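You operate a simulated robot arm through the tools that you are given. There is no shell and no other tool. Be economical: measure what you need, move in short steps, check, and stop when the job is done.

The job below is to be done with a simulated robot arm. You get a single attempt, and the scene is never put back.

TASK
Fold both end flaps of the nested ream and put it on the outgoing mat.
Fine: blue and orange plates down till the flaps hold, then back, before the ream is lifted; the other reams stay.

The check looks at the end state, three seconds after you hand in, the way a careful person would. Anything else that was tipped, shoved, dropped, spilled or broken makes it a failure. Flat cloth is picked up by pressing the open fingertips on it (5 to 10 N) and closing them slowly along it; thin cloth reads only 2 to 8 mm in the jaws.

THE ROBOT
A 6-joint arm with a two-finger parallel gripper, fixed in place. Base frame: the origin is at the foot of the arm, x ahead of it, y to its left, z up; the work surface is at about z = 80. Readings come in cm, degrees, newtons and seconds.
With the tool pointing down near the work surface it reaches from about 26 to 68 cm from the base axis. Its first joint turns from -66.0 to 66.0 degrees. Payload 2.9 kg.
The TCP is the grasp point between the finger pads, 3 cm short of the fingertips. In the tool frame z runs along the fingers and y along their closing line. Largest opening 11 cm; finger width 2, thickness 1; the body of the gripper, 4.8 by 11.2 cm, starts 5.5 cm behind the TCP.
Orientation is told as [roll, pitch, yaw] about the base's x, y, z axes, in that order, counted from this pose: with the fingers straight down and closing along the base's y, the tool's x points along the base's -x, its y along +y and its z along -z.

THE INTERFACE
- The arm moves only by the tool jog_arm. Its argument "plan" is text: rows parted by semicolons, each of 7 numbers parted by spaces: the shift along the base's x, y, z in cm, then the turn, a rotation vector about the base's x, y, z in degrees, then the finger opening in cm, from 0 to 11. In form: x y z rx ry rz claw; .... A call has 1 to 20 rows; each row is the pose to reach, as a shift and turn from the pose commanded when the call began. A row lasts 0.2 s, in which the tool goes at most 5 cm and 8.6 degrees; a call with a longer step from one row to the next is refused whole, and so is a gripper value outside its range. Where a pose cannot be reached the arm comes as near as it can. A force on the tool above 50 N (or 10 N above the force at the start of the call, whichever is more), or a blocked arm, ends the call early, and 0.2 s more pass. The fingers move at their own pace (about 10.8 cm/s each) and stop on an object; they squeeze with about 44 N. The grip force told is the motor's: it shows also when the fingers shut on nothing. Time passes only in rows, and 0.2 s behind the last, so rows that repeat a pose let the fingers close. It gives the time, the measured TCP pose, the force on the tool (base axes), the opening and the grip force at its end, in the units of the frame above (readings bear some noise).
- Cameras (640 x 400 px; columns grow to the right, rows downward): "scene" is fixed at [8.23, 41.67, 138.89]; the picture's right is [-0.77, -0.63, 0.00], its down [-0.37, 0.46, -0.81] and it looks along [0.51, -0.62, -0.59] (base axes); focal length 326 px, centre (320, 200). "wrist" rides on the gripper at [7.2, 1.7, -10.3] in the tool frame; the picture's right is [-0.23, 0.97, 0.00], its down [-0.76, -0.18, -0.62] and it looks along [-0.61, -0.14, 0.78] (tool axes); focal length 222 px, centre (320, 200). There is no depth. A picture from a camera that has moved, and an enlarged one, comes with that camera's place and axes in the base frame and with its lens. The place of the scene camera against the robot may be out by one fixed shift of up to 2.5 cm in any direction.
- grab_frame(camera): a new picture of that camera. No time passes.
- inspect(camera, box): a new picture of the part [left, top, right, bottom] of that camera's present view, enlarged. No time passes.
- job_done(): hands the job in; it is judged then, once.

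Go step by step. Nothing tells you positions but the pictures and the camera data: compare them with the known pose of the tool, close in by small moves and look again before you grip or let go. The budget is 120 turns and 76 pictures, counting those below and the enlarged ones. Unless the task says otherwise, let go and move clear before handing in, and close with one line.

The tools are called after ">>>" as a command line: name --argument value ..., lists and objects as JSON in quotes. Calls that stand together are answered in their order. jog_arm: Moves the arm, as the interface text tells. Its arguments: {"type":"object","properties":{"plan":{"type":"string"}},"required":["plan"]} The other tools are called the same way: grab_frame (camera) takes a picture; inspect (camera, box) takes an enlarged picture of a part of a camera's view; job_done () hands the job in.

At the start:

```text
clock: 0.0
ee_pos: [30.04, -18.81, 114.37]
ee_rot: [0.1, 0.0, 0.0]
contact_force: [-0.2, -0.1, -1.0]
width: 11.01
grasp_force: 0.2
```

scene: 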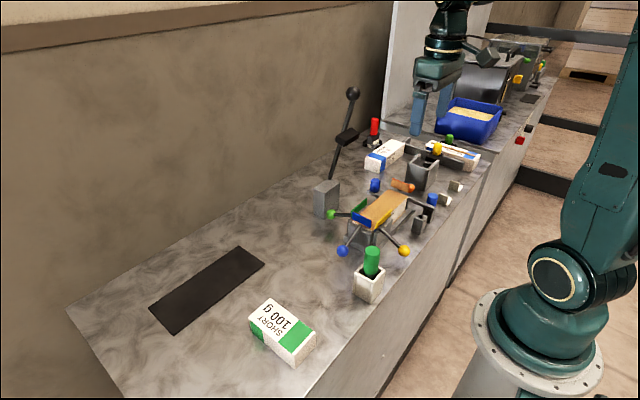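
wrist: 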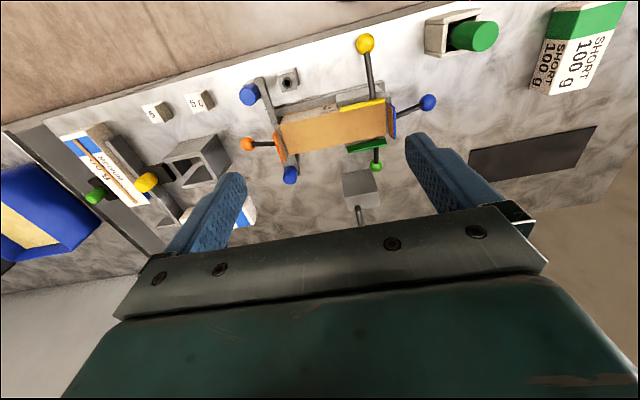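

The fixture with the nested ream is near the middle of the bench, with coloured knobs around it. I'll look closer first.

>>> inspect --camera "scene" --box '[300, 150, 460, 270]'

>>> inspect --camera "wrist" --box '[220, 20, 460, 220]'

```text
3.33 times, centred on (380, 210) of scene
camera zoom: at [8.23, 41.67, 138.89], right [-0.77, -0.63, 0.0], down [-0.37, 0.46, -0.81], along [0.51, -0.62, -0.59], focal length 1088 px, centre (120, 167)
```

zoom: 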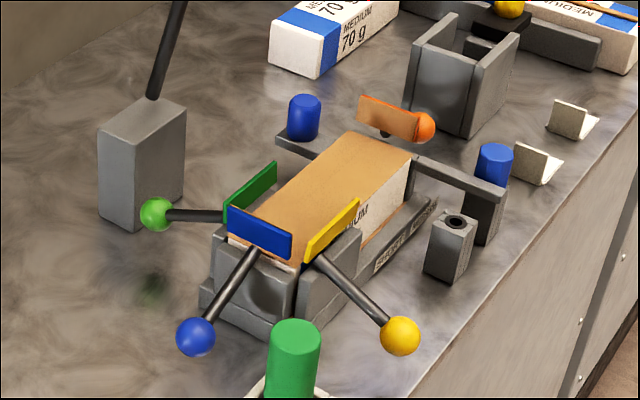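

```text
2.00 times, centred on (340, 120) of wrist
camera zoom: at [22.94, -16.88, 124.82], right [0.23, 0.97, 0.0], down [0.76, -0.18, 0.62], along [0.61, -0.14, -0.78], focal length 444 px, centre (280, 360)
```

zoom: 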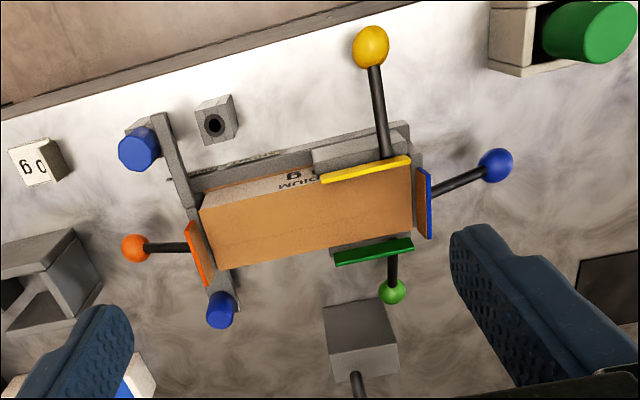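

I'll view the fixture from a second wrist position to triangulate the knobs and plates.

>>> jog_arm --plan "-1 4 0 0 0 0 11; -2 8 -1 0 0 0 11; -2 12 -2 0 0 0 11; -2 15 -3 0 0 0 11; -2 15 -3 0 0 0 11"

>>> grab_frame --camera "wrist"

```text
clock: 1.2
ee_pos: [28.06, -3.62, 111.25]
ee_rot: [-0.1, 0.0, 0.1]
contact_force: [0.0, 0.4, -1.2]
width: 11.0
grasp_force: 0.1
```

```text
71 pictures are left
camera wrist: at [20.84, -1.95, 121.84], right [0.23, 0.97, 0.0], down [0.76, -0.18, 0.62], along [0.61, -0.14, -0.78], focal length 222 px, centre (320, 200)
```

wrist: 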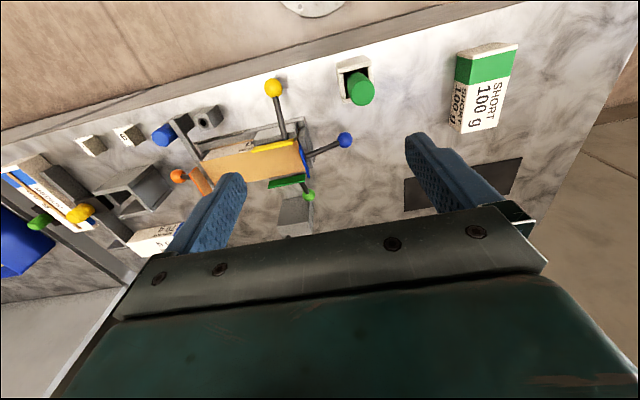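

Blue knob is at about (37.7, -1.2, 84.6) and the orange one at about (37.7, -34.8, 84.4), each on a rod running to a plate. I'll yaw the gripper so the fingers close along x (the hinge axis) and look closer from above the blue knob.

>>> jog_arm --plan "1 1 0 0 0 -8 11; 2 2 0 0 0 -16 11; 3 3 0 0 0 -24 11; 4 4 0 0 0 -32 11; 5 5 -1 0 0 -40 11; 6 5 -2 0 0 -48 11; 7 5 -3 0 0 -56 11; 8 5 -4 0 0 -64 11; 9 5 -5 0 0 -72 11; 9.6 5 -6 0 0 -80 11; 9.6 5 -7 0 0 -88 11; 9.6 5 -8 0 0 -90 11; 9.6 5 -8 0 0 -90 11"

>>> grab_frame --camera "wrist"

>>> grab_frame --camera "scene"

```text
clock: 4.0
ee_pos: [37.73, 1.43, 103.27]
ee_rot: [0.0, 0.1, -90.1]
contact_force: [-0.8, 0.2, -1.1]
width: 11.01
grasp_force: 0.0
```

```text
70 pictures are left
camera wrist: at [39.5, 8.68, 113.81], right [0.97, -0.23, 0.0], down [-0.18, -0.76, 0.62], along [-0.14, -0.61, -0.78], focal length 222 px, centre (320, 200)
```

wrist: 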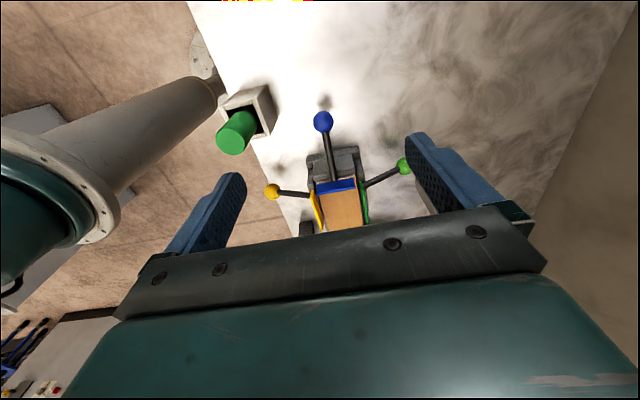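

```text
69 pictures are left
```

scene: 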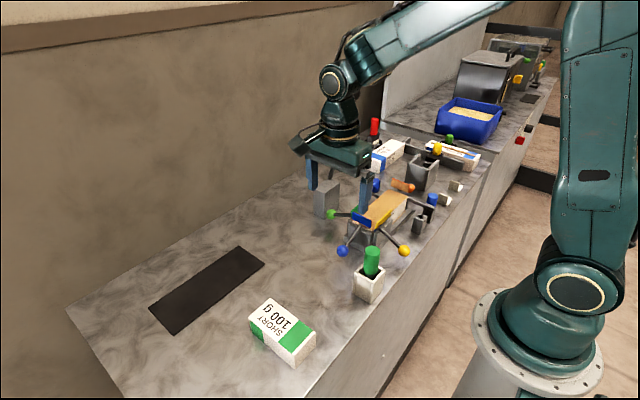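

>>> inspect --camera "wrist" --box '[260, 90, 420, 240]'

>>> inspect --camera "scene" --box '[325, 170, 425, 260]'

```text
2.67 times, centred on (340, 165) of wrist
camera zoom: at [39.5, 8.68, 113.81], right [0.97, -0.23, 0.0], down [-0.18, -0.76, 0.62], along [-0.14, -0.61, -0.78], focal length 592 px, centre (267, 293)
```

zoom: 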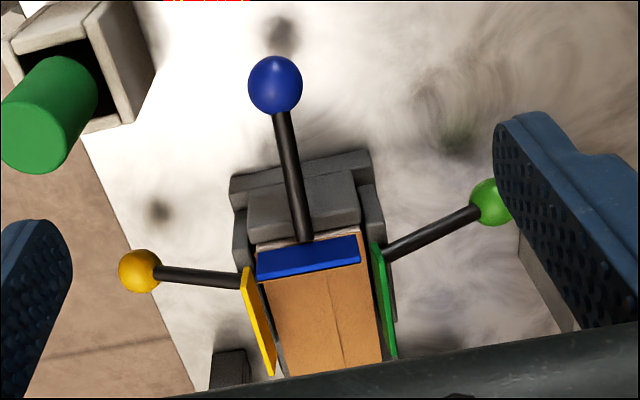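

```text
4.44 times, centred on (375, 215) of scene
camera zoom: at [8.23, 41.67, 138.89], right [-0.77, -0.63, 0.0], down [-0.37, 0.46, -0.81], along [0.51, -0.62, -0.59], focal length 1451 px, centre (76, 133)
```

zoom: 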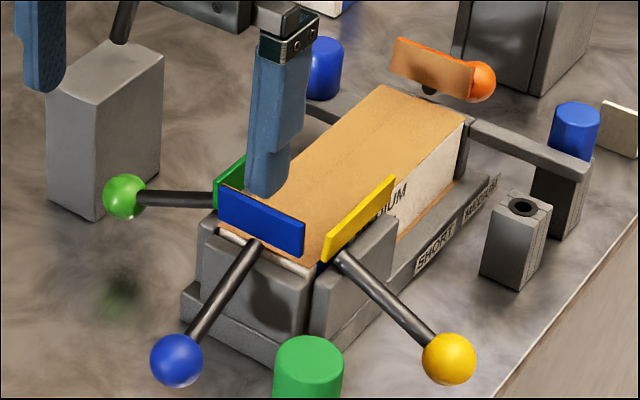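

Fingers can straddle the blue knob along x; hinge seems at about y=-8.9, z≈87.5. I'll lower around the knob and check before gripping.

>>> jog_arm --plan "0 -1 -4 0 0 0 7; 0 -2.8 -8 0 0 0 7; 0 -2.8 -12 0 0 0 7; 0 -2.8 -15 0 0 0 7; 0 -2.8 -18 0 0 0 7; 0 -2.8 -18.5 0 0 0 7; 0 -2.8 -18.5 0 0 0 7"

>>> grab_frame --camera "wrist"

>>> inspect --camera "scene" --box '[285, 160, 445, 280]'

```text
clock: 5.6
ee_pos: [37.68, -1.6, 84.87]
ee_rot: [0.0, 0.1, -90.0]
contact_force: [0.6, 0.5, -0.5]
width: 6.99
grasp_force: 0.0
```

```text
66 pictures are left
camera wrist: at [39.5, 5.78, 95.29], right [0.97, -0.23, 0.0], down [-0.18, -0.76, 0.62], along [-0.14, -0.61, -0.78], focal length 222 px, centre (320, 200)
```

wrist: 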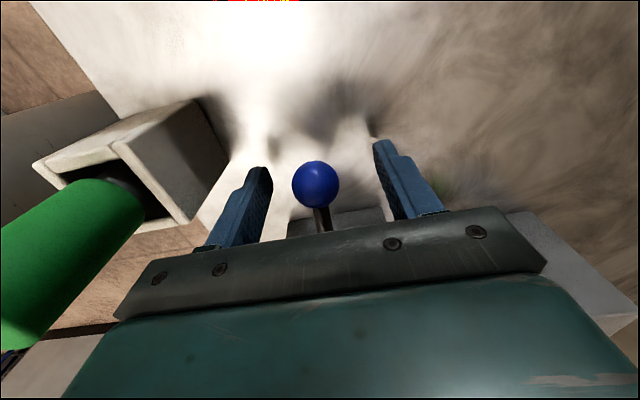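

```text
3.33 times, centred on (365, 220) of scene
camera zoom: at [8.23, 41.67, 138.89], right [-0.77, -0.63, 0.0], down [-0.37, 0.46, -0.81], along [0.51, -0.62, -0.59], focal length 1088 px, centre (170, 133)
```

zoom: 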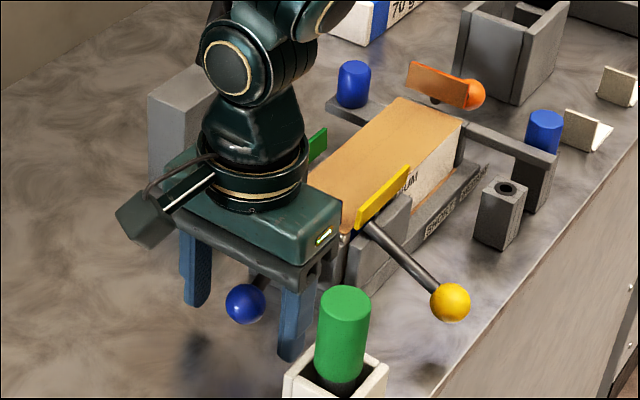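

>>> jog_arm --plan "-0.1 0.25 0 0 0 0 5; -0.1 0.25 0 0 0 0 3; -0.1 0.25 0 0 0 0 2; -0.1 0.25 0 0 0 0 1.5; -0.1 0.25 0 0 0 0 1.5"

```text
clock: 6.8
ee_pos: [37.47, -1.29, 84.89]
ee_rot: [-0.3, 0.0, -89.9]
contact_force: [-12.5, -1.8, 4.1]
width: 2.71
grasp_force: 45.4
```

Knob gripped (2.7 cm). Now lift it gently along the arc and watch the forces.

>>> jog_arm --plan "-0.1 0.1 0.33 0 0 0 1.5; -0.1 0.21 0.67 0 0 0 1.5; -0.1 0.29 1.0 0 0 0 1.5; -0.1 0.36 1.35 0 0 0 1.5; -0.1 0.36 1.35 0 0 0 1.5"

>>> inspect --camera "scene" --box '[285, 160, 445, 280]'

```text
clock: 8.0
ee_pos: [37.5, -0.84, 86.16]
ee_rot: [0.1, 0.1, -89.8]
contact_force: [-6.4, 1.8, -14.4]
width: 2.69
grasp_force: 45.4
```

```text
3.33 times, centred on (365, 220) of scene
camera zoom: at [8.23, 41.67, 138.89], right [-0.77, -0.63, 0.0], down [-0.37, 0.46, -0.81], along [0.51, -0.62, -0.59], focal length 1088 px, centre (170, 133)
```

zoom: 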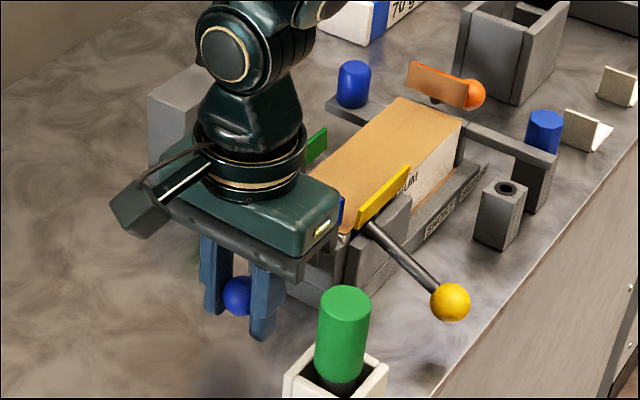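

>>> jog_arm --plan "0 0.05 0.35 0 0 0 1.5; 0 0.08 0.7 0 0 0 1.5; 0 0.1 1.05 0 0 0 1.5; 0 0.11 1.41 0 0 0 1.5; 0 0.09 1.76 0 0 0 1.5; 0 0.07 2.11 0 0 0 1.5; 0 -0.02 2.81 0 0 0 1.5; 0 -0.18 3.49 0 0 0 1.5; 0 -0.18 3.49 0 0 0 1.5"

>>> inspect --camera "scene" --box '[285, 160, 445, 280]'

>>> grab_frame --camera "wrist"

```text
clock: 10.0
ee_pos: [37.45, -0.87, 89.74]
ee_rot: [0.1, 0.2, -89.9]
contact_force: [1.6, 13.6, -11.8]
width: 2.73
grasp_force: 45.2
```

```text
3.33 times, centred on (365, 220) of scene
camera zoom: at [8.24, 41.7, 138.88], right [-0.77, -0.63, 0.0], down [-0.37, 0.46, -0.81], along [0.51, -0.62, -0.59], focal length 1088 px, centre (170, 133)
```

zoom: 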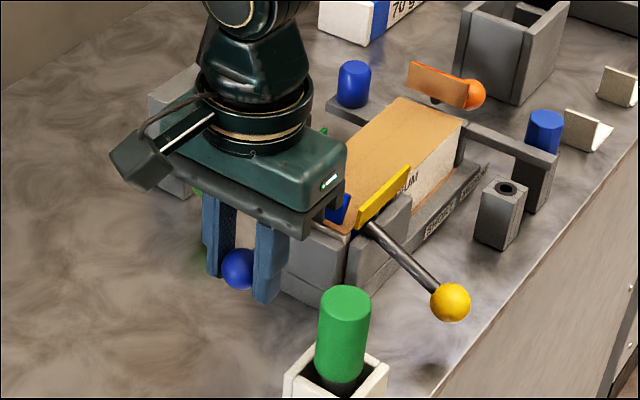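

```text
62 pictures are left
camera wrist: at [39.23, 6.42, 100.15], right [0.97, -0.23, 0.0], down [-0.18, -0.76, 0.62], along [-0.14, -0.6, -0.78], focal length 222 px, centre (320, 200)
```

wrist: 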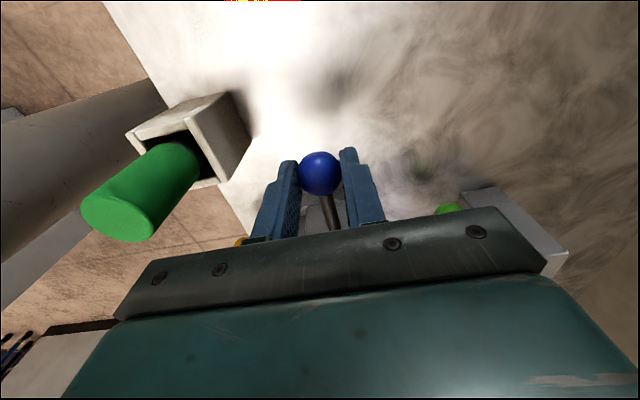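

>>> inspect --camera "wrist" --box '[270, 140, 370, 240]'

>>> inspect --camera "scene" --box '[330, 200, 400, 260]'

```text
4.00 times, centred on (320, 190) of wrist
camera zoom: at [39.23, 6.42, 100.15], right [0.97, -0.23, 0.0], down [-0.18, -0.76, 0.62], along [-0.14, -0.6, -0.78], focal length 888 px, centre (320, 240)
```

zoom: 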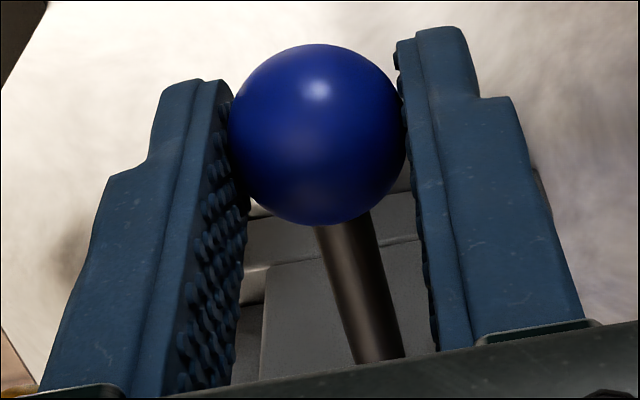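

```text
6.67 times, centred on (365, 230) of scene
camera zoom: at [8.24, 41.7, 138.88], right [-0.77, -0.63, 0.0], down [-0.37, 0.46, -0.81], along [0.51, -0.62, -0.59], focal length 2176 px, centre (20, 0)
```

zoom: 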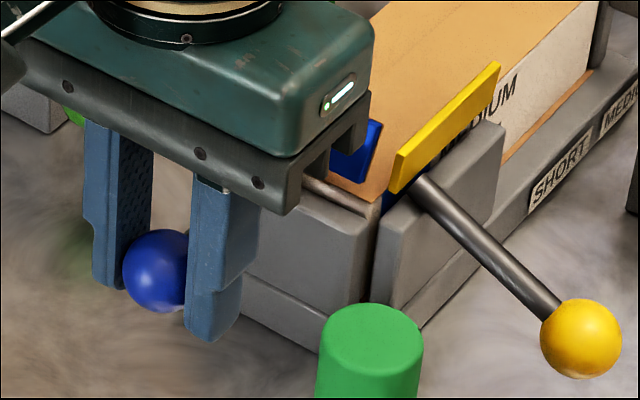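

The knob slipped about 1 cm toward the tips because my arc was a bit off; the corrected hinge is about (y=-8.6, z=88.4). I'll loosen slightly, recentre and regrip.

>>> jog_arm --plan "0 0.2 -0.4 0 0 0 3.3; 0 0.46 -1.0 0 0 0 3.3; 0 0.46 -1.0 0 0 0 1.5; 0 0.46 -1.0 0 0 0 1.5; 0 0.46 -1.0 0 0 0 1.5"

>>> inspect --camera "wrist" --box '[270, 140, 370, 240]'

```text
clock: 11.2
ee_pos: [37.48, -0.57, 88.67]
ee_rot: [0.1, -0.2, -90.1]
contact_force: [-0.4, -6.1, 13.5]
width: 2.73
grasp_force: 44.8
```

```text
4.00 times, centred on (320, 190) of wrist
camera zoom: at [39.25, 6.77, 99.14], right [0.97, -0.23, 0.0], down [-0.18, -0.76, 0.62], along [-0.14, -0.61, -0.78], focal length 888 px, centre (320, 240)
```

zoom: 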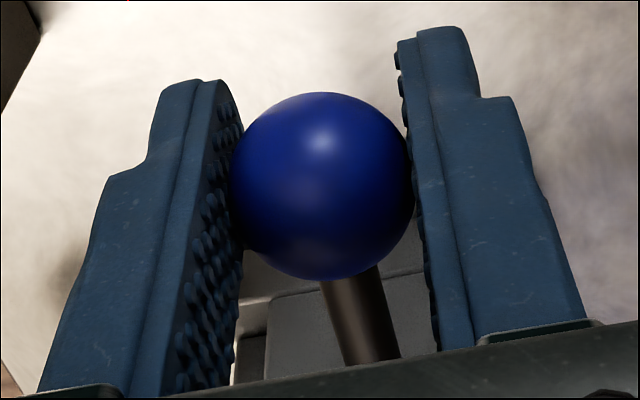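

>>> jog_arm --plan "0 -0.03 0.71 0 0 0 1.5; 0 -0.12 1.41 0 0 0 1.5; 0 -0.28 2.1 0 0 0 1.5; 0 -0.49 2.77 0 0 0 1.5; 0 -0.76 3.42 0 0 0 1.5; 0 -1.09 4.05 0 0 0 1.5; 0 -1.09 4.05 0 0 0 1.5"

>>> inspect --camera "wrist" --box '[270, 140, 370, 240]'

>>> inspect --camera "scene" --box '[300, 160, 460, 280]'

```text
clock: 12.8
ee_pos: [37.45, -1.46, 92.72]
ee_rot: [-0.1, 0.2, -89.8]
contact_force: [-1.6, 13.4, -8.7]
width: 2.7
grasp_force: 45.1
```

```text
4.00 times, centred on (320, 190) of wrist
camera zoom: at [39.25, 5.79, 103.21], right [0.97, -0.22, 0.0], down [-0.17, -0.76, 0.62], along [-0.14, -0.6, -0.78], focal length 888 px, centre (320, 240)
```

zoom: 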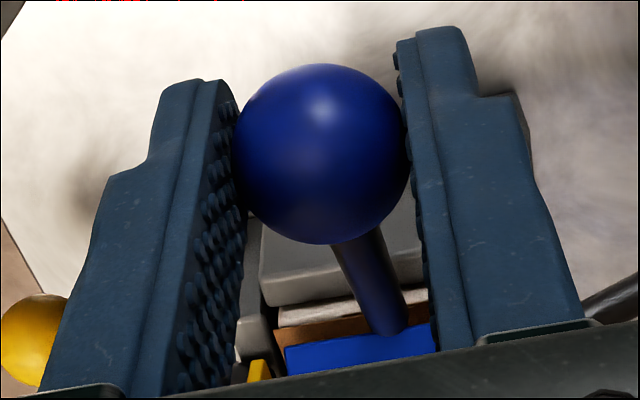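

```text
3.33 times, centred on (380, 220) of scene
camera zoom: at [8.23, 41.7, 138.88], right [-0.77, -0.63, 0.0], down [-0.37, 0.46, -0.81], along [0.51, -0.62, -0.59], focal length 1088 px, centre (120, 133)
```

zoom: 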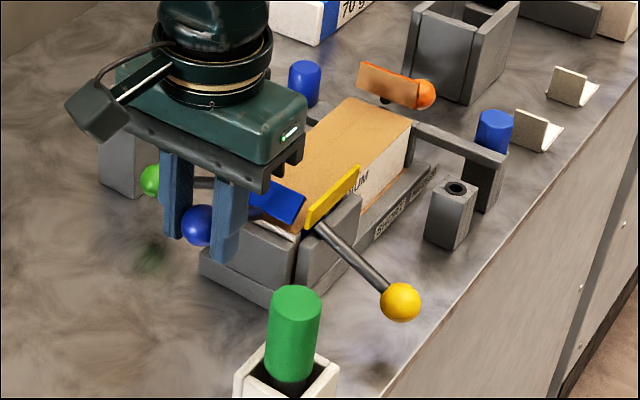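

>>> jog_arm --plan "0 0.05 -0.4 0 0 0 3.3; 0 0.1 -0.8 0 0 0 3.3; 0 0 -0.8 0 0 0 1.5; 0 0 -0.8 0 0 0 1.5; 0 0 -0.8 0 0 0 1.5"

>>> inspect --camera "wrist" --box '[270, 140, 370, 240]'

```text
clock: 14.0
ee_pos: [37.57, -1.66, 92.09]
ee_rot: [0.1, 0.0, -89.9]
contact_force: [-2.8, 5.6, 11.2]
width: 2.74
grasp_force: 46.0
```

```text
4.00 times, centred on (320, 190) of wrist
camera zoom: at [39.25, 5.67, 102.46], right [0.97, -0.23, 0.0], down [-0.18, -0.76, 0.62], along [-0.14, -0.61, -0.78], focal length 888 px, centre (320, 240)
```

zoom: 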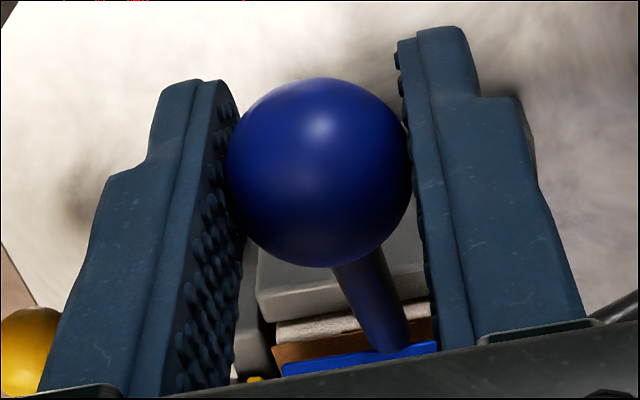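

>>> jog_arm --plan "0 -0.33 0.63 0 0 0 1.5; 0 -0.71 1.22 0 0 0 1.5; 0 -1.13 1.77 0 0 0 1.5; 0 -1.61 2.29 0 0 0 1.5; 0 -2.13 2.77 0 0 0 1.5; 0 -2.68 3.19 0 0 0 1.5; 0 -2.68 3.19 0 0 0 1.5"

>>> grab_frame --camera "wrist"

>>> inspect --camera "scene" --box '[300, 160, 460, 280]'

```text
clock: 15.6
ee_pos: [37.5, -4.18, 95.23]
ee_rot: [0.0, 0.0, -89.9]
contact_force: [3.7, 12.3, -8.1]
width: 2.69
grasp_force: 45.0
```

```text
55 pictures are left
camera wrist: at [39.25, 3.08, 105.65], right [0.97, -0.23, 0.0], down [-0.18, -0.76, 0.62], along [-0.14, -0.61, -0.78], focal length 222 px, centre (320, 200)
```

wrist: 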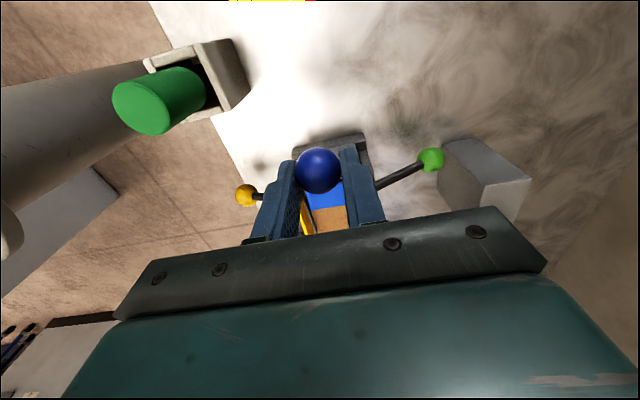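

```text
3.33 times, centred on (380, 220) of scene
camera zoom: at [8.25, 41.69, 138.88], right [-0.77, -0.63, 0.0], down [-0.37, 0.46, -0.81], along [0.51, -0.62, -0.59], focal length 1088 px, centre (120, 133)
```

zoom: 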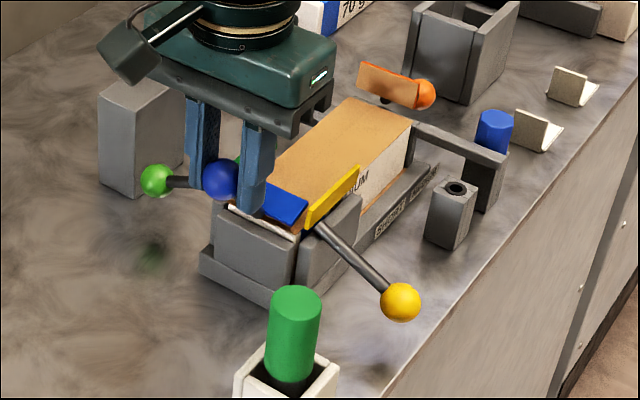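

>>> inspect --camera "wrist" --box '[270, 140, 370, 240]'

```text
4.00 times, centred on (320, 190) of wrist
camera zoom: at [39.25, 3.08, 105.65], right [0.97, -0.23, 0.0], down [-0.18, -0.76, 0.62], along [-0.14, -0.61, -0.78], focal length 888 px, centre (320, 240)
```

zoom: 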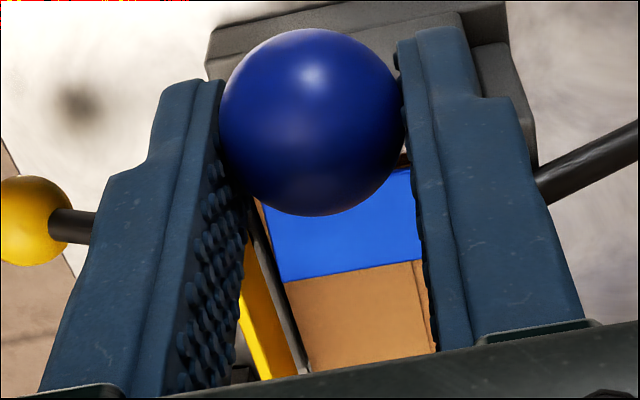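

>>> jog_arm --plan "0 0.3 -0.4 0 0 0 3.3; 0 0.5 -0.8 0 0 0 3.3; 0 0.4 -0.7 0 0 0 1.5; 0 0.4 -0.7 0 0 0 1.5; 0 -0.1 -0.3 0 0 0 1.5; 0 -0.7 0.1 0 0 0 1.5; 0 -1.3 0.4 0 0 0 1.5; 0 -1.9 0.65 0 0 0 1.5; 0 -1.9 0.65 0 0 0 1.5"

>>> inspect --camera "wrist" --box '[260, 120, 380, 240]'

>>> inspect --camera "scene" --box '[330, 170, 410, 230]'

```text
clock: 17.6
ee_pos: [37.55, -6.16, 95.74]
ee_rot: [0.1, 0.2, -89.8]
contact_force: [1.6, 16.0, 2.1]
width: 2.71
grasp_force: 44.6
```

```text
3.33 times, centred on (320, 180) of wrist
camera zoom: at [39.22, 1.2, 106.3], right [0.97, -0.22, 0.0], down [-0.18, -0.76, 0.62], along [-0.14, -0.61, -0.78], focal length 740 px, centre (320, 267)
```

zoom: 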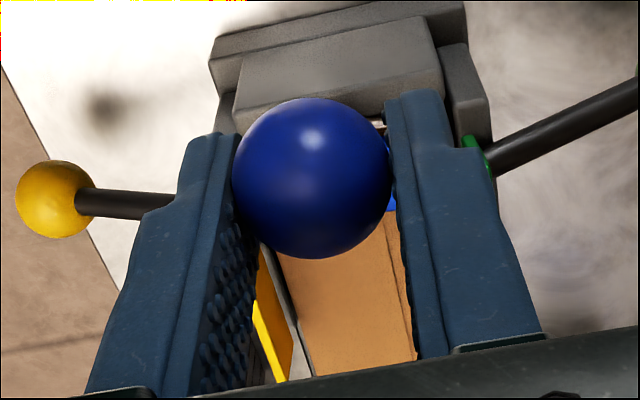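

```text
6.67 times, centred on (370, 200) of scene
camera zoom: at [8.23, 41.71, 138.88], right [-0.77, -0.63, 0.0], down [-0.37, 0.46, -0.81], along [0.51, -0.62, -0.59], focal length 2176 px, centre (-13, 200)
```

zoom: 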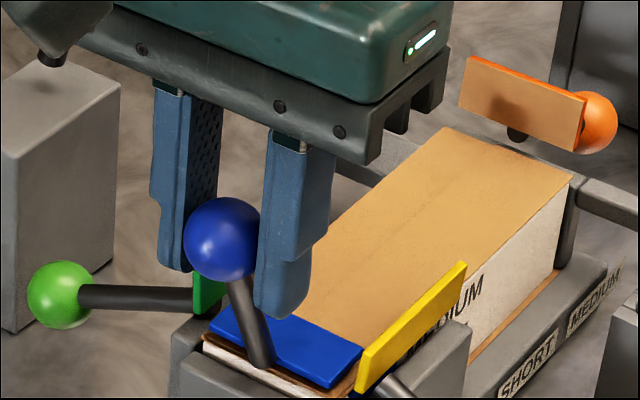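

>>> jog_arm --plan "0 0.4 -0.1 0 0 0 3.3; 0 0.8 -0.2 0 0 0 3.3; 0 0.8 -0.2 0 0 0 1.5; 0 0.8 -0.2 0 0 0 1.5; 0 0.3 -0.1 0 0 0 1.5; 0 -0.2 0.1 0 0 0 1.5; 0 -0.6 0.2 0 0 0 1.5; 0 -0.6 0.2 0 0 0 1.5"

>>> inspect --camera "wrist" --box '[260, 120, 380, 240]'

>>> inspect --camera "scene" --box '[330, 170, 410, 230]'

```text
clock: 19.4
ee_pos: [37.51, -6.6, 95.89]
ee_rot: [0.0, 0.3, -89.6]
contact_force: [-1.0, 29.5, -16.1]
width: 2.74
grasp_force: 45.2
```

```text
3.33 times, centred on (320, 180) of wrist
camera zoom: at [39.24, 0.67, 106.4], right [0.98, -0.22, 0.0], down [-0.17, -0.77, 0.62], along [-0.14, -0.6, -0.79], focal length 740 px, centre (320, 267)
```

zoom: 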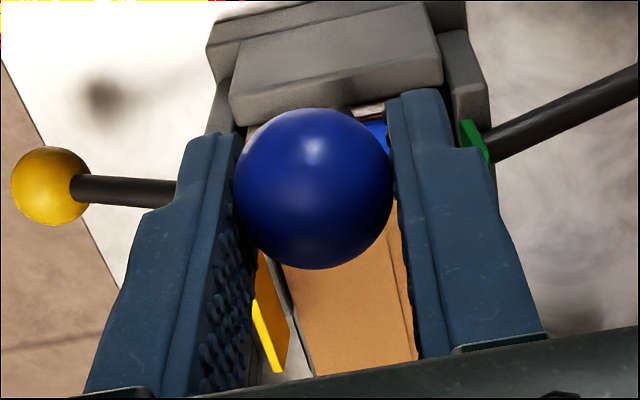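

```text
6.67 times, centred on (370, 200) of scene
camera zoom: at [8.24, 41.74, 138.87], right [-0.77, -0.63, 0.0], down [-0.37, 0.46, -0.81], along [0.51, -0.62, -0.59], focal length 2176 px, centre (-13, 200)
```

zoom: 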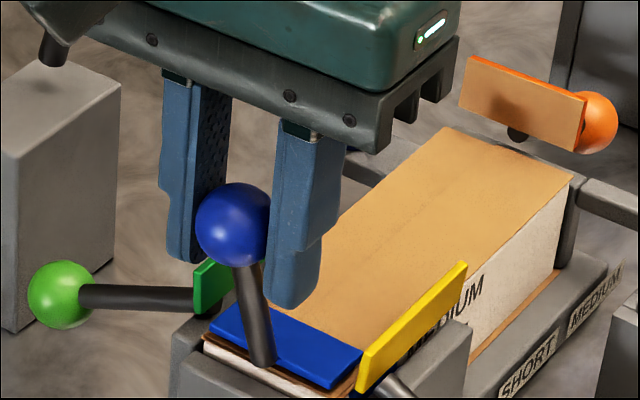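

The blue plate lies flat and pushes back with about 30 N, so it is at its stop. I'll hold for a second, then bring it back along the arc.

>>> jog_arm --plan "0 0 0 0 0 0 1.5; 0 0 0 0 0 0 1.5; 0 0 0 0 0 0 1.5; 0 0 0 0 0 0 1.5; 0 0 0 0 0 0 1.5; 0 0 0 0 0 0 1.5; 0 0 0 0 0 0 1.5; 0 0.6 0 0 0 0 3.3; 0 1.1 -0.3 0 0 0 3.3; 0 1.1 -0.3 0 0 0 1.5; 0 1.1 -0.3 0 0 0 1.5"

>>> inspect --camera "wrist" --box '[260, 120, 380, 240]'

```text
clock: 21.8
ee_pos: [37.54, -5.98, 95.87]
ee_rot: [0.2, -0.1, -90.2]
contact_force: [-8.8, -7.4, 14.0]
width: 2.74
grasp_force: 45.4
```

```text
3.33 times, centred on (320, 180) of wrist
camera zoom: at [39.27, 1.46, 106.25], right [0.97, -0.23, 0.0], down [-0.18, -0.76, 0.62], along [-0.14, -0.61, -0.78], focal length 740 px, centre (320, 267)
```

zoom: 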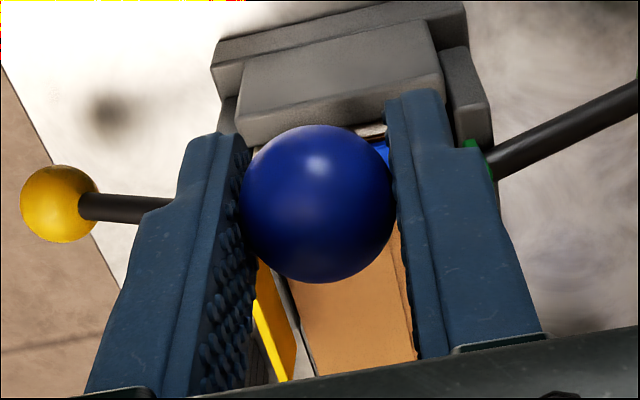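

>>> jog_arm --plan "0 0.87 -0.43 0 0 0 1.5; 0 1.68 -0.97 0 0 0 1.5; 0 2.43 -1.61 0 0 0 1.5; 0 3.09 -2.33 0 0 0 1.5; 0 3.65 -3.12 0 0 0 1.5; 0 4.0 -3.73 0 0 0 1.5; 0 4.0 -3.73 0 0 0 1.5"

>>> inspect --camera "wrist" --box '[260, 120, 380, 240]'

>>> inspect --camera "scene" --box '[310, 170, 430, 260]'

```text
clock: 23.4
ee_pos: [37.52, -1.81, 91.94]
ee_rot: [-0.1, 0.0, -89.9]
contact_force: [-10.0, -0.3, 16.6]
width: 2.7
grasp_force: 44.9
```

```text
3.33 times, centred on (320, 180) of wrist
camera zoom: at [39.25, 5.59, 102.47], right [0.97, -0.23, 0.0], down [-0.18, -0.76, 0.62], along [-0.14, -0.61, -0.78], focal length 740 px, centre (320, 267)
```

zoom: 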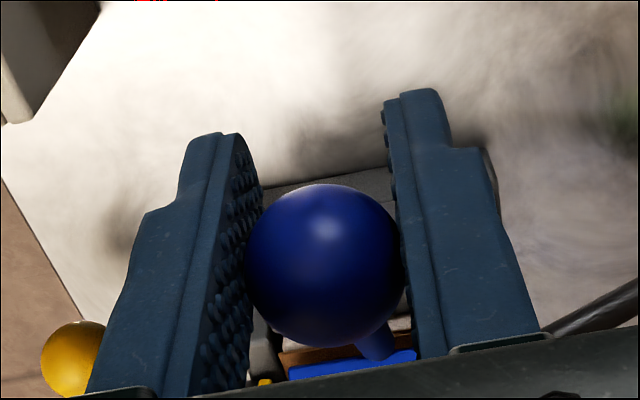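

```text
4.44 times, centred on (370, 215) of scene
camera zoom: at [8.18, 41.67, 138.89], right [-0.77, -0.63, 0.0], down [-0.37, 0.46, -0.81], along [0.51, -0.62, -0.59], focal length 1451 px, centre (98, 133)
```

zoom: 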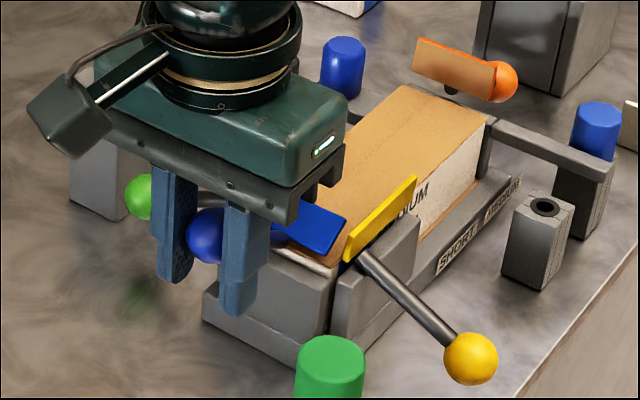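

>>> jog_arm --plan "0 -0.2 0.4 0 0 0 3.3; 0 -0.4 0.8 0 0 0 3.3; 0 -0.4 0.8 0 0 0 1.5; 0 -0.4 0.8 0 0 0 1.5; 0 0.11 -0.13 0 0 0 1.5; 0 0.51 -1.17 0 0 0 1.5; 0 0.76 -2.26 0 0 0 1.5; 0 0.86 -3.37 0 0 0 1.5; 0 0.8 -4.48 0 0 0 1.5; 0 0.8 -4.48 0 0 0 1.5"

>>> inspect --camera "wrist" --box '[260, 120, 380, 240]'

```text
clock: 25.6
ee_pos: [37.53, -0.78, 87.5]
ee_rot: [0.0, 0.1, -89.9]
contact_force: [-10.7, 10.8, 14.4]
width: 2.7
grasp_force: 45.1
```

```text
3.33 times, centred on (320, 180) of wrist
camera zoom: at [39.26, 6.54, 97.9], right [0.97, -0.23, 0.0], down [-0.18, -0.76, 0.62], along [-0.14, -0.61, -0.78], focal length 740 px, centre (320, 267)
```

zoom: 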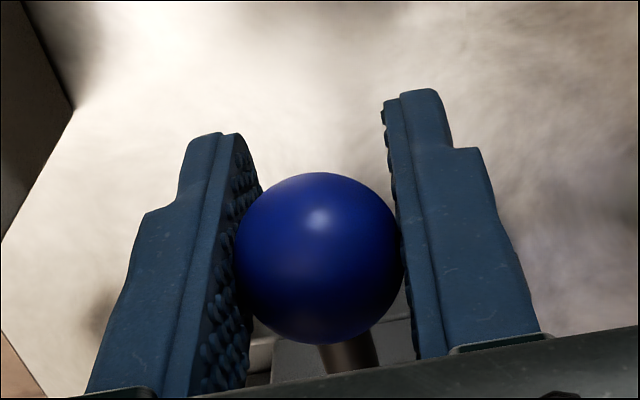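

>>> jog_arm --plan "0 0.1 0.7 0 0 0 3.3; 0 0.2 1.4 0 0 0 3.3; 0 0.2 1.4 0 0 0 1.5; 0 0.2 1.4 0 0 0 1.5; 0 0.15 0.3 0 0 0 1.5; 0 -0.05 -0.8 0 0 0 1.5; 0 -0.35 -1.8 0 0 0 1.5; 0 -0.75 -2.8 0 0 0 1.5; 0 -0.9 -3.3 0 0 0 1.5; 0 -0.9 -3.3 0 0 0 1.5"

>>> inspect --camera "wrist" --box '[260, 120, 380, 240]'

```text
clock: 27.8
ee_pos: [37.39, -1.89, 84.27]
ee_rot: [0.0, 0.0, -90.1]
contact_force: [-3.9, 4.2, 13.6]
width: 2.67
grasp_force: 44.6
```

```text
3.33 times, centred on (320, 180) of wrist
camera zoom: at [39.27, 5.54, 94.67], right [0.97, -0.23, 0.0], down [-0.18, -0.76, 0.62], along [-0.14, -0.61, -0.78], focal length 740 px, centre (320, 267)
```

zoom: 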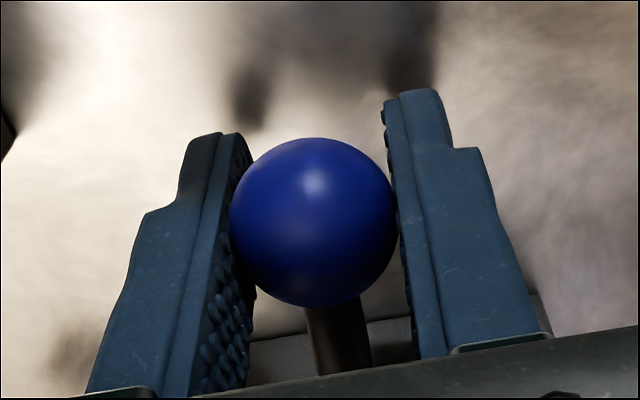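

Blue knob is back home at z≈84.8. Release, rise and check the flap.

>>> jog_arm --plan "0 0.3 0 0 0 0 4; 0 0.5 0 0 0 0 7; 0 0.5 0 0 0 0 7; 0 0.5 3 0 0 0 7; 0 0.5 7 0 0 0 7; 0 0.5 11 0 0 0 7; 0 2.5 15 0 0 0 7; 0 4.5 18 0 0 0 7; 0 4.5 18 0 0 0 7"

>>> inspect --camera "wrist" --box '[260, 90, 420, 240]'

>>> inspect --camera "scene" --box '[310, 170, 430, 260]'

```text
clock: 29.8
ee_pos: [37.52, 2.58, 102.24]
ee_rot: [0.0, 0.1, -90.0]
contact_force: [0.3, 0.2, 0.4]
width: 6.98
grasp_force: 0.2
```

```text
2.67 times, centred on (340, 165) of wrist
camera zoom: at [39.33, 9.85, 112.73], right [0.97, -0.23, 0.0], down [-0.18, -0.76, 0.62], along [-0.14, -0.61, -0.78], focal length 592 px, centre (267, 293)
```

zoom: 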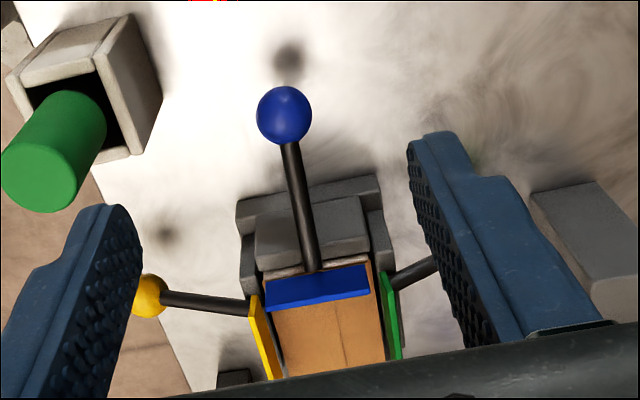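

```text
4.44 times, centred on (370, 215) of scene
camera zoom: at [8.23, 41.67, 138.89], right [-0.77, -0.63, 0.0], down [-0.37, 0.46, -0.81], along [0.51, -0.62, -0.59], focal length 1451 px, centre (98, 133)
```

zoom: 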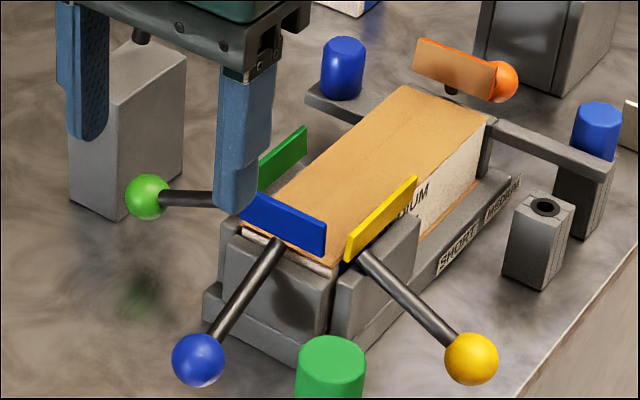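

Blue plate is upright again. Now swing over to the orange end with yaw +90 so the camera looks toward +y and sees the blue flap from inside.

>>> jog_arm --plan "0 -1 2 0 0 8.5 9; 0 -3 4 0 0 17 9; 0 -5 6 0 0 25.5 9; 0 -7 8 0 0 34 9; 0 -9 9 0 0 42.5 9; 0 -11 9 0 0 51 9; 0 -13 9 0 0 59.5 9; 0 -15 9 0 0 68 9; 0 -17 9 0 0 76.5 9; 0 -19 9 0 0 85 9; 0 -21 9 0 0 90 9; 0 -23 9 0 0 90 9"

>>> jog_arm --plan "0 -1 0 0 0 8.5 9; 0 -3 0 0 0 17 9; 0 -5 0 0 0 25.5 9; 0 -7 0 0 0 34 9; 0 -9 0 0 0 42.5 9; 0 -11 0 0 0 51 9; 0 -13 0 0 0 59.5 9; 0 -15 0 0 0 68 9; 0 -16 0 0 0 76.5 9; 0 -16 0 0 0 85 9; 0 -16 0 0 0 90 9; 0 -16 0 0 0 90 9"

>>> grab_frame --camera "wrist"

```text
clock: 32.4
ee_pos: [37.49, -20.39, 111.07]
ee_rot: [0.0, 0.0, 0.2]
contact_force: [-0.3, -0.7, -0.4]
width: 9.01
grasp_force: 0.0
```

```text
clock: 35.0
ee_pos: [37.51, -36.12, 111.29]
ee_rot: [-0.1, 0.0, 90.1]
contact_force: [-0.2, -0.2, 0.6]
width: 8.99
grasp_force: 0.2
```

```text
41 pictures are left
camera wrist: at [35.9, -43.37, 121.66], right [-0.97, 0.23, 0.0], down [0.18, 0.76, 0.62], along [0.14, 0.61, -0.78], focal length 222 px, centre (320, 200)
```

wrist: 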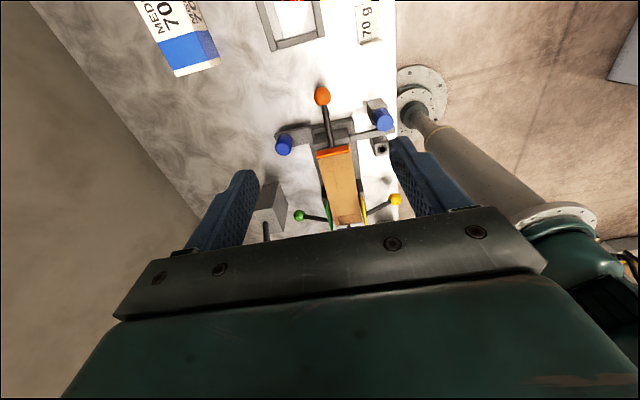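

>>> inspect --camera "wrist" --box '[260, 70, 420, 240]'

>>> inspect --camera "scene" --box '[310, 160, 430, 260]'

```text
2.35 times, centred on (340, 155) of wrist
camera zoom: at [35.9, -43.37, 121.66], right [-0.97, 0.23, 0.0], down [0.18, 0.76, 0.62], along [0.14, 0.61, -0.78], focal length 523 px, centre (273, 306)
```

zoom: 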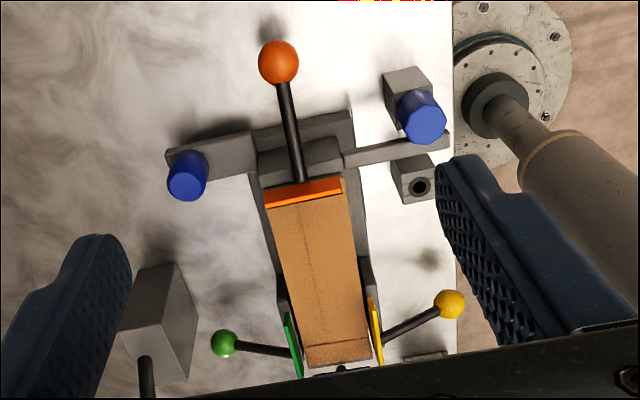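

```text
4.00 times, centred on (370, 210) of scene
camera zoom: at [8.23, 41.67, 138.89], right [-0.77, -0.63, 0.0], down [-0.37, 0.46, -0.81], along [0.51, -0.62, -0.59], focal length 1306 px, centre (120, 160)
```

zoom: 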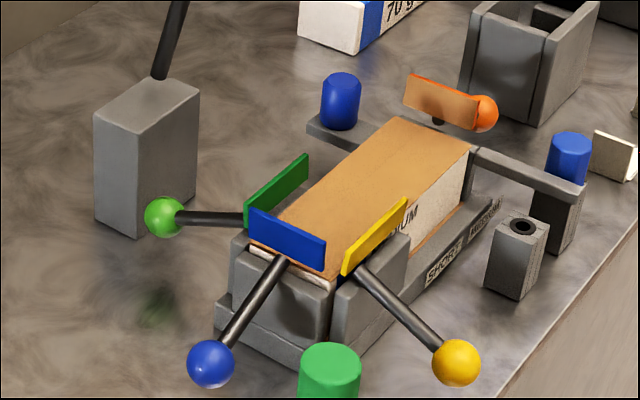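

The blue flap is folded flat on top (seam visible). Now lower over the orange knob, estimated at (37.5, -34.5, 84.6), stopping above to check clearances.

>>> jog_arm --plan "0 0 -4 0 0 0 7; 0 1 -8 0 0 0 7; 0 1.5 -12 0 0 0 7; 0 1.5 -16 0 0 0 7; 0 1.5 -20 0 0 0 7; 0 1.5 -20 0 0 0 7"

>>> grab_frame --camera "wrist"

>>> inspect --camera "scene" --box '[330, 100, 490, 240]'

```text
clock: 36.4
ee_pos: [37.88, -34.78, 91.12]
ee_rot: [0.0, 0.0, 90.0]
contact_force: [0.3, 0.4, 0.0]
width: 7.02
grasp_force: 0.0
```

```text
38 pictures are left
camera wrist: at [36.08, -41.97, 101.57], right [-0.97, 0.23, 0.0], down [0.18, 0.76, 0.62], along [0.14, 0.61, -0.78], focal length 222 px, centre (320, 200)
```

wrist: 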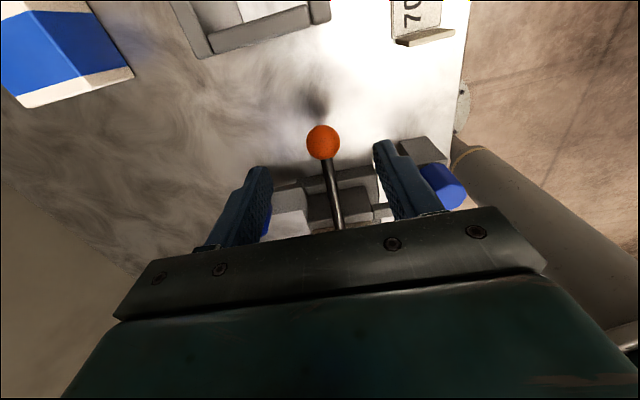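

```text
2.86 times, centred on (410, 170) of scene
camera zoom: at [8.23, 41.67, 138.89], right [-0.77, -0.63, 0.0], down [-0.37, 0.46, -0.81], along [0.51, -0.62, -0.59], focal length 933 px, centre (63, 286)
```

zoom: 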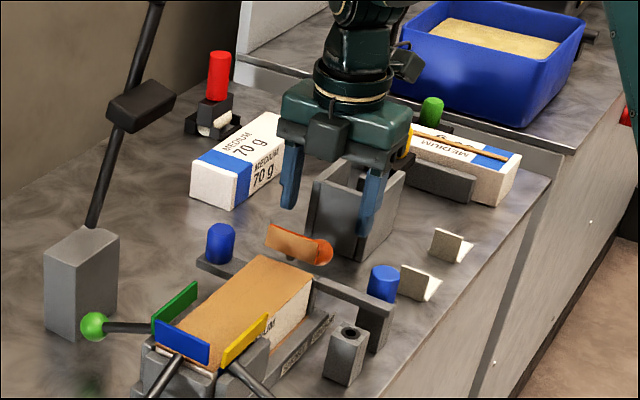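

>>> jog_arm --plan "-0.25 0.25 -3 0 0 0 7; -0.25 0.25 -5 0 0 0 7; -0.25 0.25 -6.4 0 0 0 7; -0.25 0.25 -6.4 0 0 0 7; -0.25 0.25 -6.4 0 0 0 4; -0.25 0.25 -6.4 0 0 0 1.5; -0.25 0.25 -6.4 0 0 0 1.5; -0.25 0.25 -6.4 0 0 0 1.5"

>>> inspect --camera "wrist" --box '[260, 120, 380, 240]'

```text
clock: 38.2
ee_pos: [37.54, -34.55, 84.89]
ee_rot: [-0.2, 0.1, 90.2]
contact_force: [21.0, -0.5, -7.0]
width: 2.71
grasp_force: 45.1
```

```text
3.33 times, centred on (320, 180) of wrist
camera zoom: at [35.85, -41.63, 95.36], right [-0.97, 0.22, 0.0], down [0.17, 0.76, 0.62], along [0.14, 0.61, -0.78], focal length 740 px, centre (320, 267)
```

zoom: 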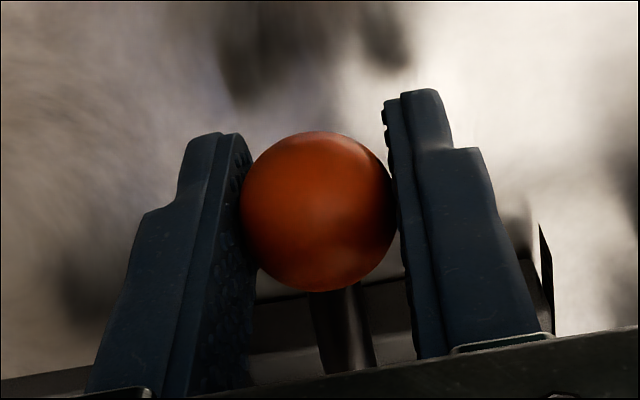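

>>> jog_arm --plan "0.2 -0.22 0.45 0 0 0 1.5; 0.2 -0.39 0.91 0 0 0 1.5; 0.2 -0.67 1.86 0 0 0 1.5; 0.2 -0.84 2.83 0 0 0 1.5; 0.2 -0.88 3.82 0 0 0 1.5; 0.2 -0.8 4.81 0 0 0 1.5; 0.2 -0.8 4.81 0 0 0 1.5"

>>> inspect --camera "wrist" --box '[260, 120, 380, 240]'

```text
clock: 39.8
ee_pos: [37.54, -35.38, 89.56]
ee_rot: [0.1, -0.1, 89.9]
contact_force: [9.7, -3.4, -16.0]
width: 2.68
grasp_force: 44.6
```

```text
3.33 times, centred on (320, 180) of wrist
camera zoom: at [35.88, -42.53, 100.04], right [-0.97, 0.23, 0.0], down [0.18, 0.76, 0.62], along [0.14, 0.61, -0.78], focal length 740 px, centre (320, 267)
```

zoom: 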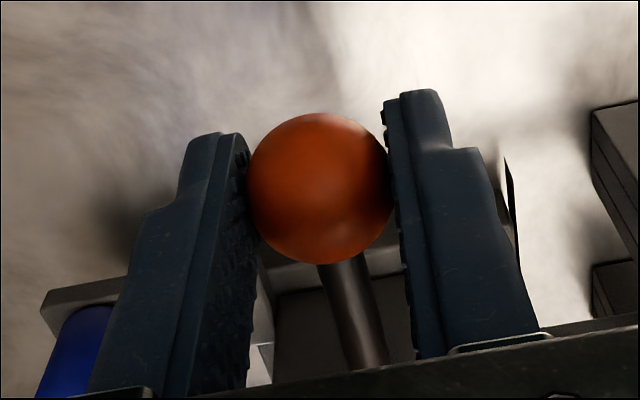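

>>> jog_arm --plan "0 0 -0.6 0 0 0 3.3; 0 0 -1.3 0 0 0 3.3; 0 0 -1.3 0 0 0 1.5; 0 0 -1.3 0 0 0 1.5; 0 0.06 -0.32 0 0 0 1.5; 0 0.24 0.65 0 0 0 1.5; 0 0.53 1.58 0 0 0 1.5; 0 0.94 2.48 0 0 0 1.5; 0 1.46 3.32 0 0 0 1.5; 0 1.46 3.32 0 0 0 1.5"

>>> inspect --camera "wrist" --box '[260, 120, 380, 240]'

```text
clock: 42.0
ee_pos: [37.45, -33.92, 92.99]
ee_rot: [-0.1, 0.0, 90.0]
contact_force: [10.9, -5.6, -14.3]
width: 2.69
grasp_force: 44.6
```

```text
3.33 times, centred on (320, 180) of wrist
camera zoom: at [35.87, -41.06, 103.4], right [-0.97, 0.23, 0.0], down [0.18, 0.76, 0.62], along [0.14, 0.61, -0.78], focal length 740 px, centre (320, 267)
```

zoom: 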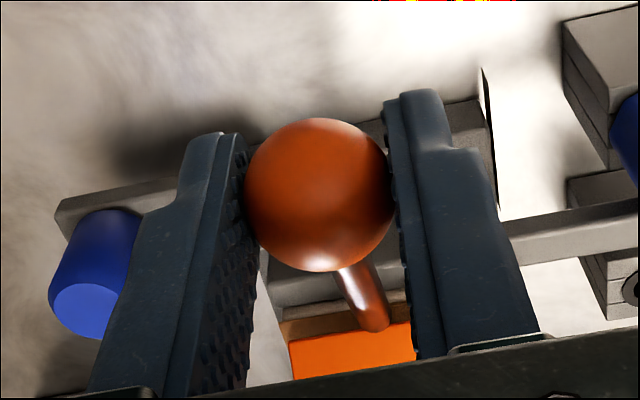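

>>> jog_arm --plan "0 -0.2 -0.5 0 0 0 3.3; 0 -0.4 -0.9 0 0 0 3.3; 0 -0.4 -0.9 0 0 0 1.5; 0 -0.4 -0.9 0 0 0 1.5; 0 0.23 0.03 0 0 0 1.5; 0 0.98 0.86 0 0 0 1.5; 0 1.84 1.58 0 0 0 1.5; 0 2.79 2.18 0 0 0 1.5; 0 2.79 2.18 0 0 0 1.5"

>>> inspect --camera "wrist" --box '[260, 120, 380, 240]'

```text
clock: 44.0
ee_pos: [37.56, -31.3, 95.13]
ee_rot: [-0.1, 0.1, 89.8]
contact_force: [-4.0, -16.8, 0.1]
width: 2.71
grasp_force: 45.2
```

```text
3.33 times, centred on (320, 180) of wrist
camera zoom: at [35.85, -38.43, 105.61], right [-0.97, 0.23, 0.0], down [0.18, 0.76, 0.62], along [0.14, 0.6, -0.78], focal length 740 px, centre (320, 267)
```

zoom: 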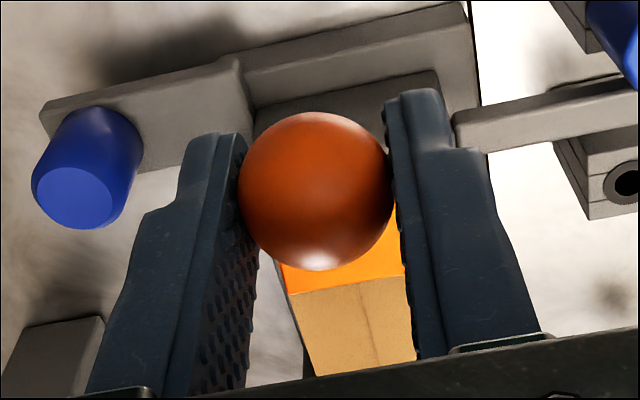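

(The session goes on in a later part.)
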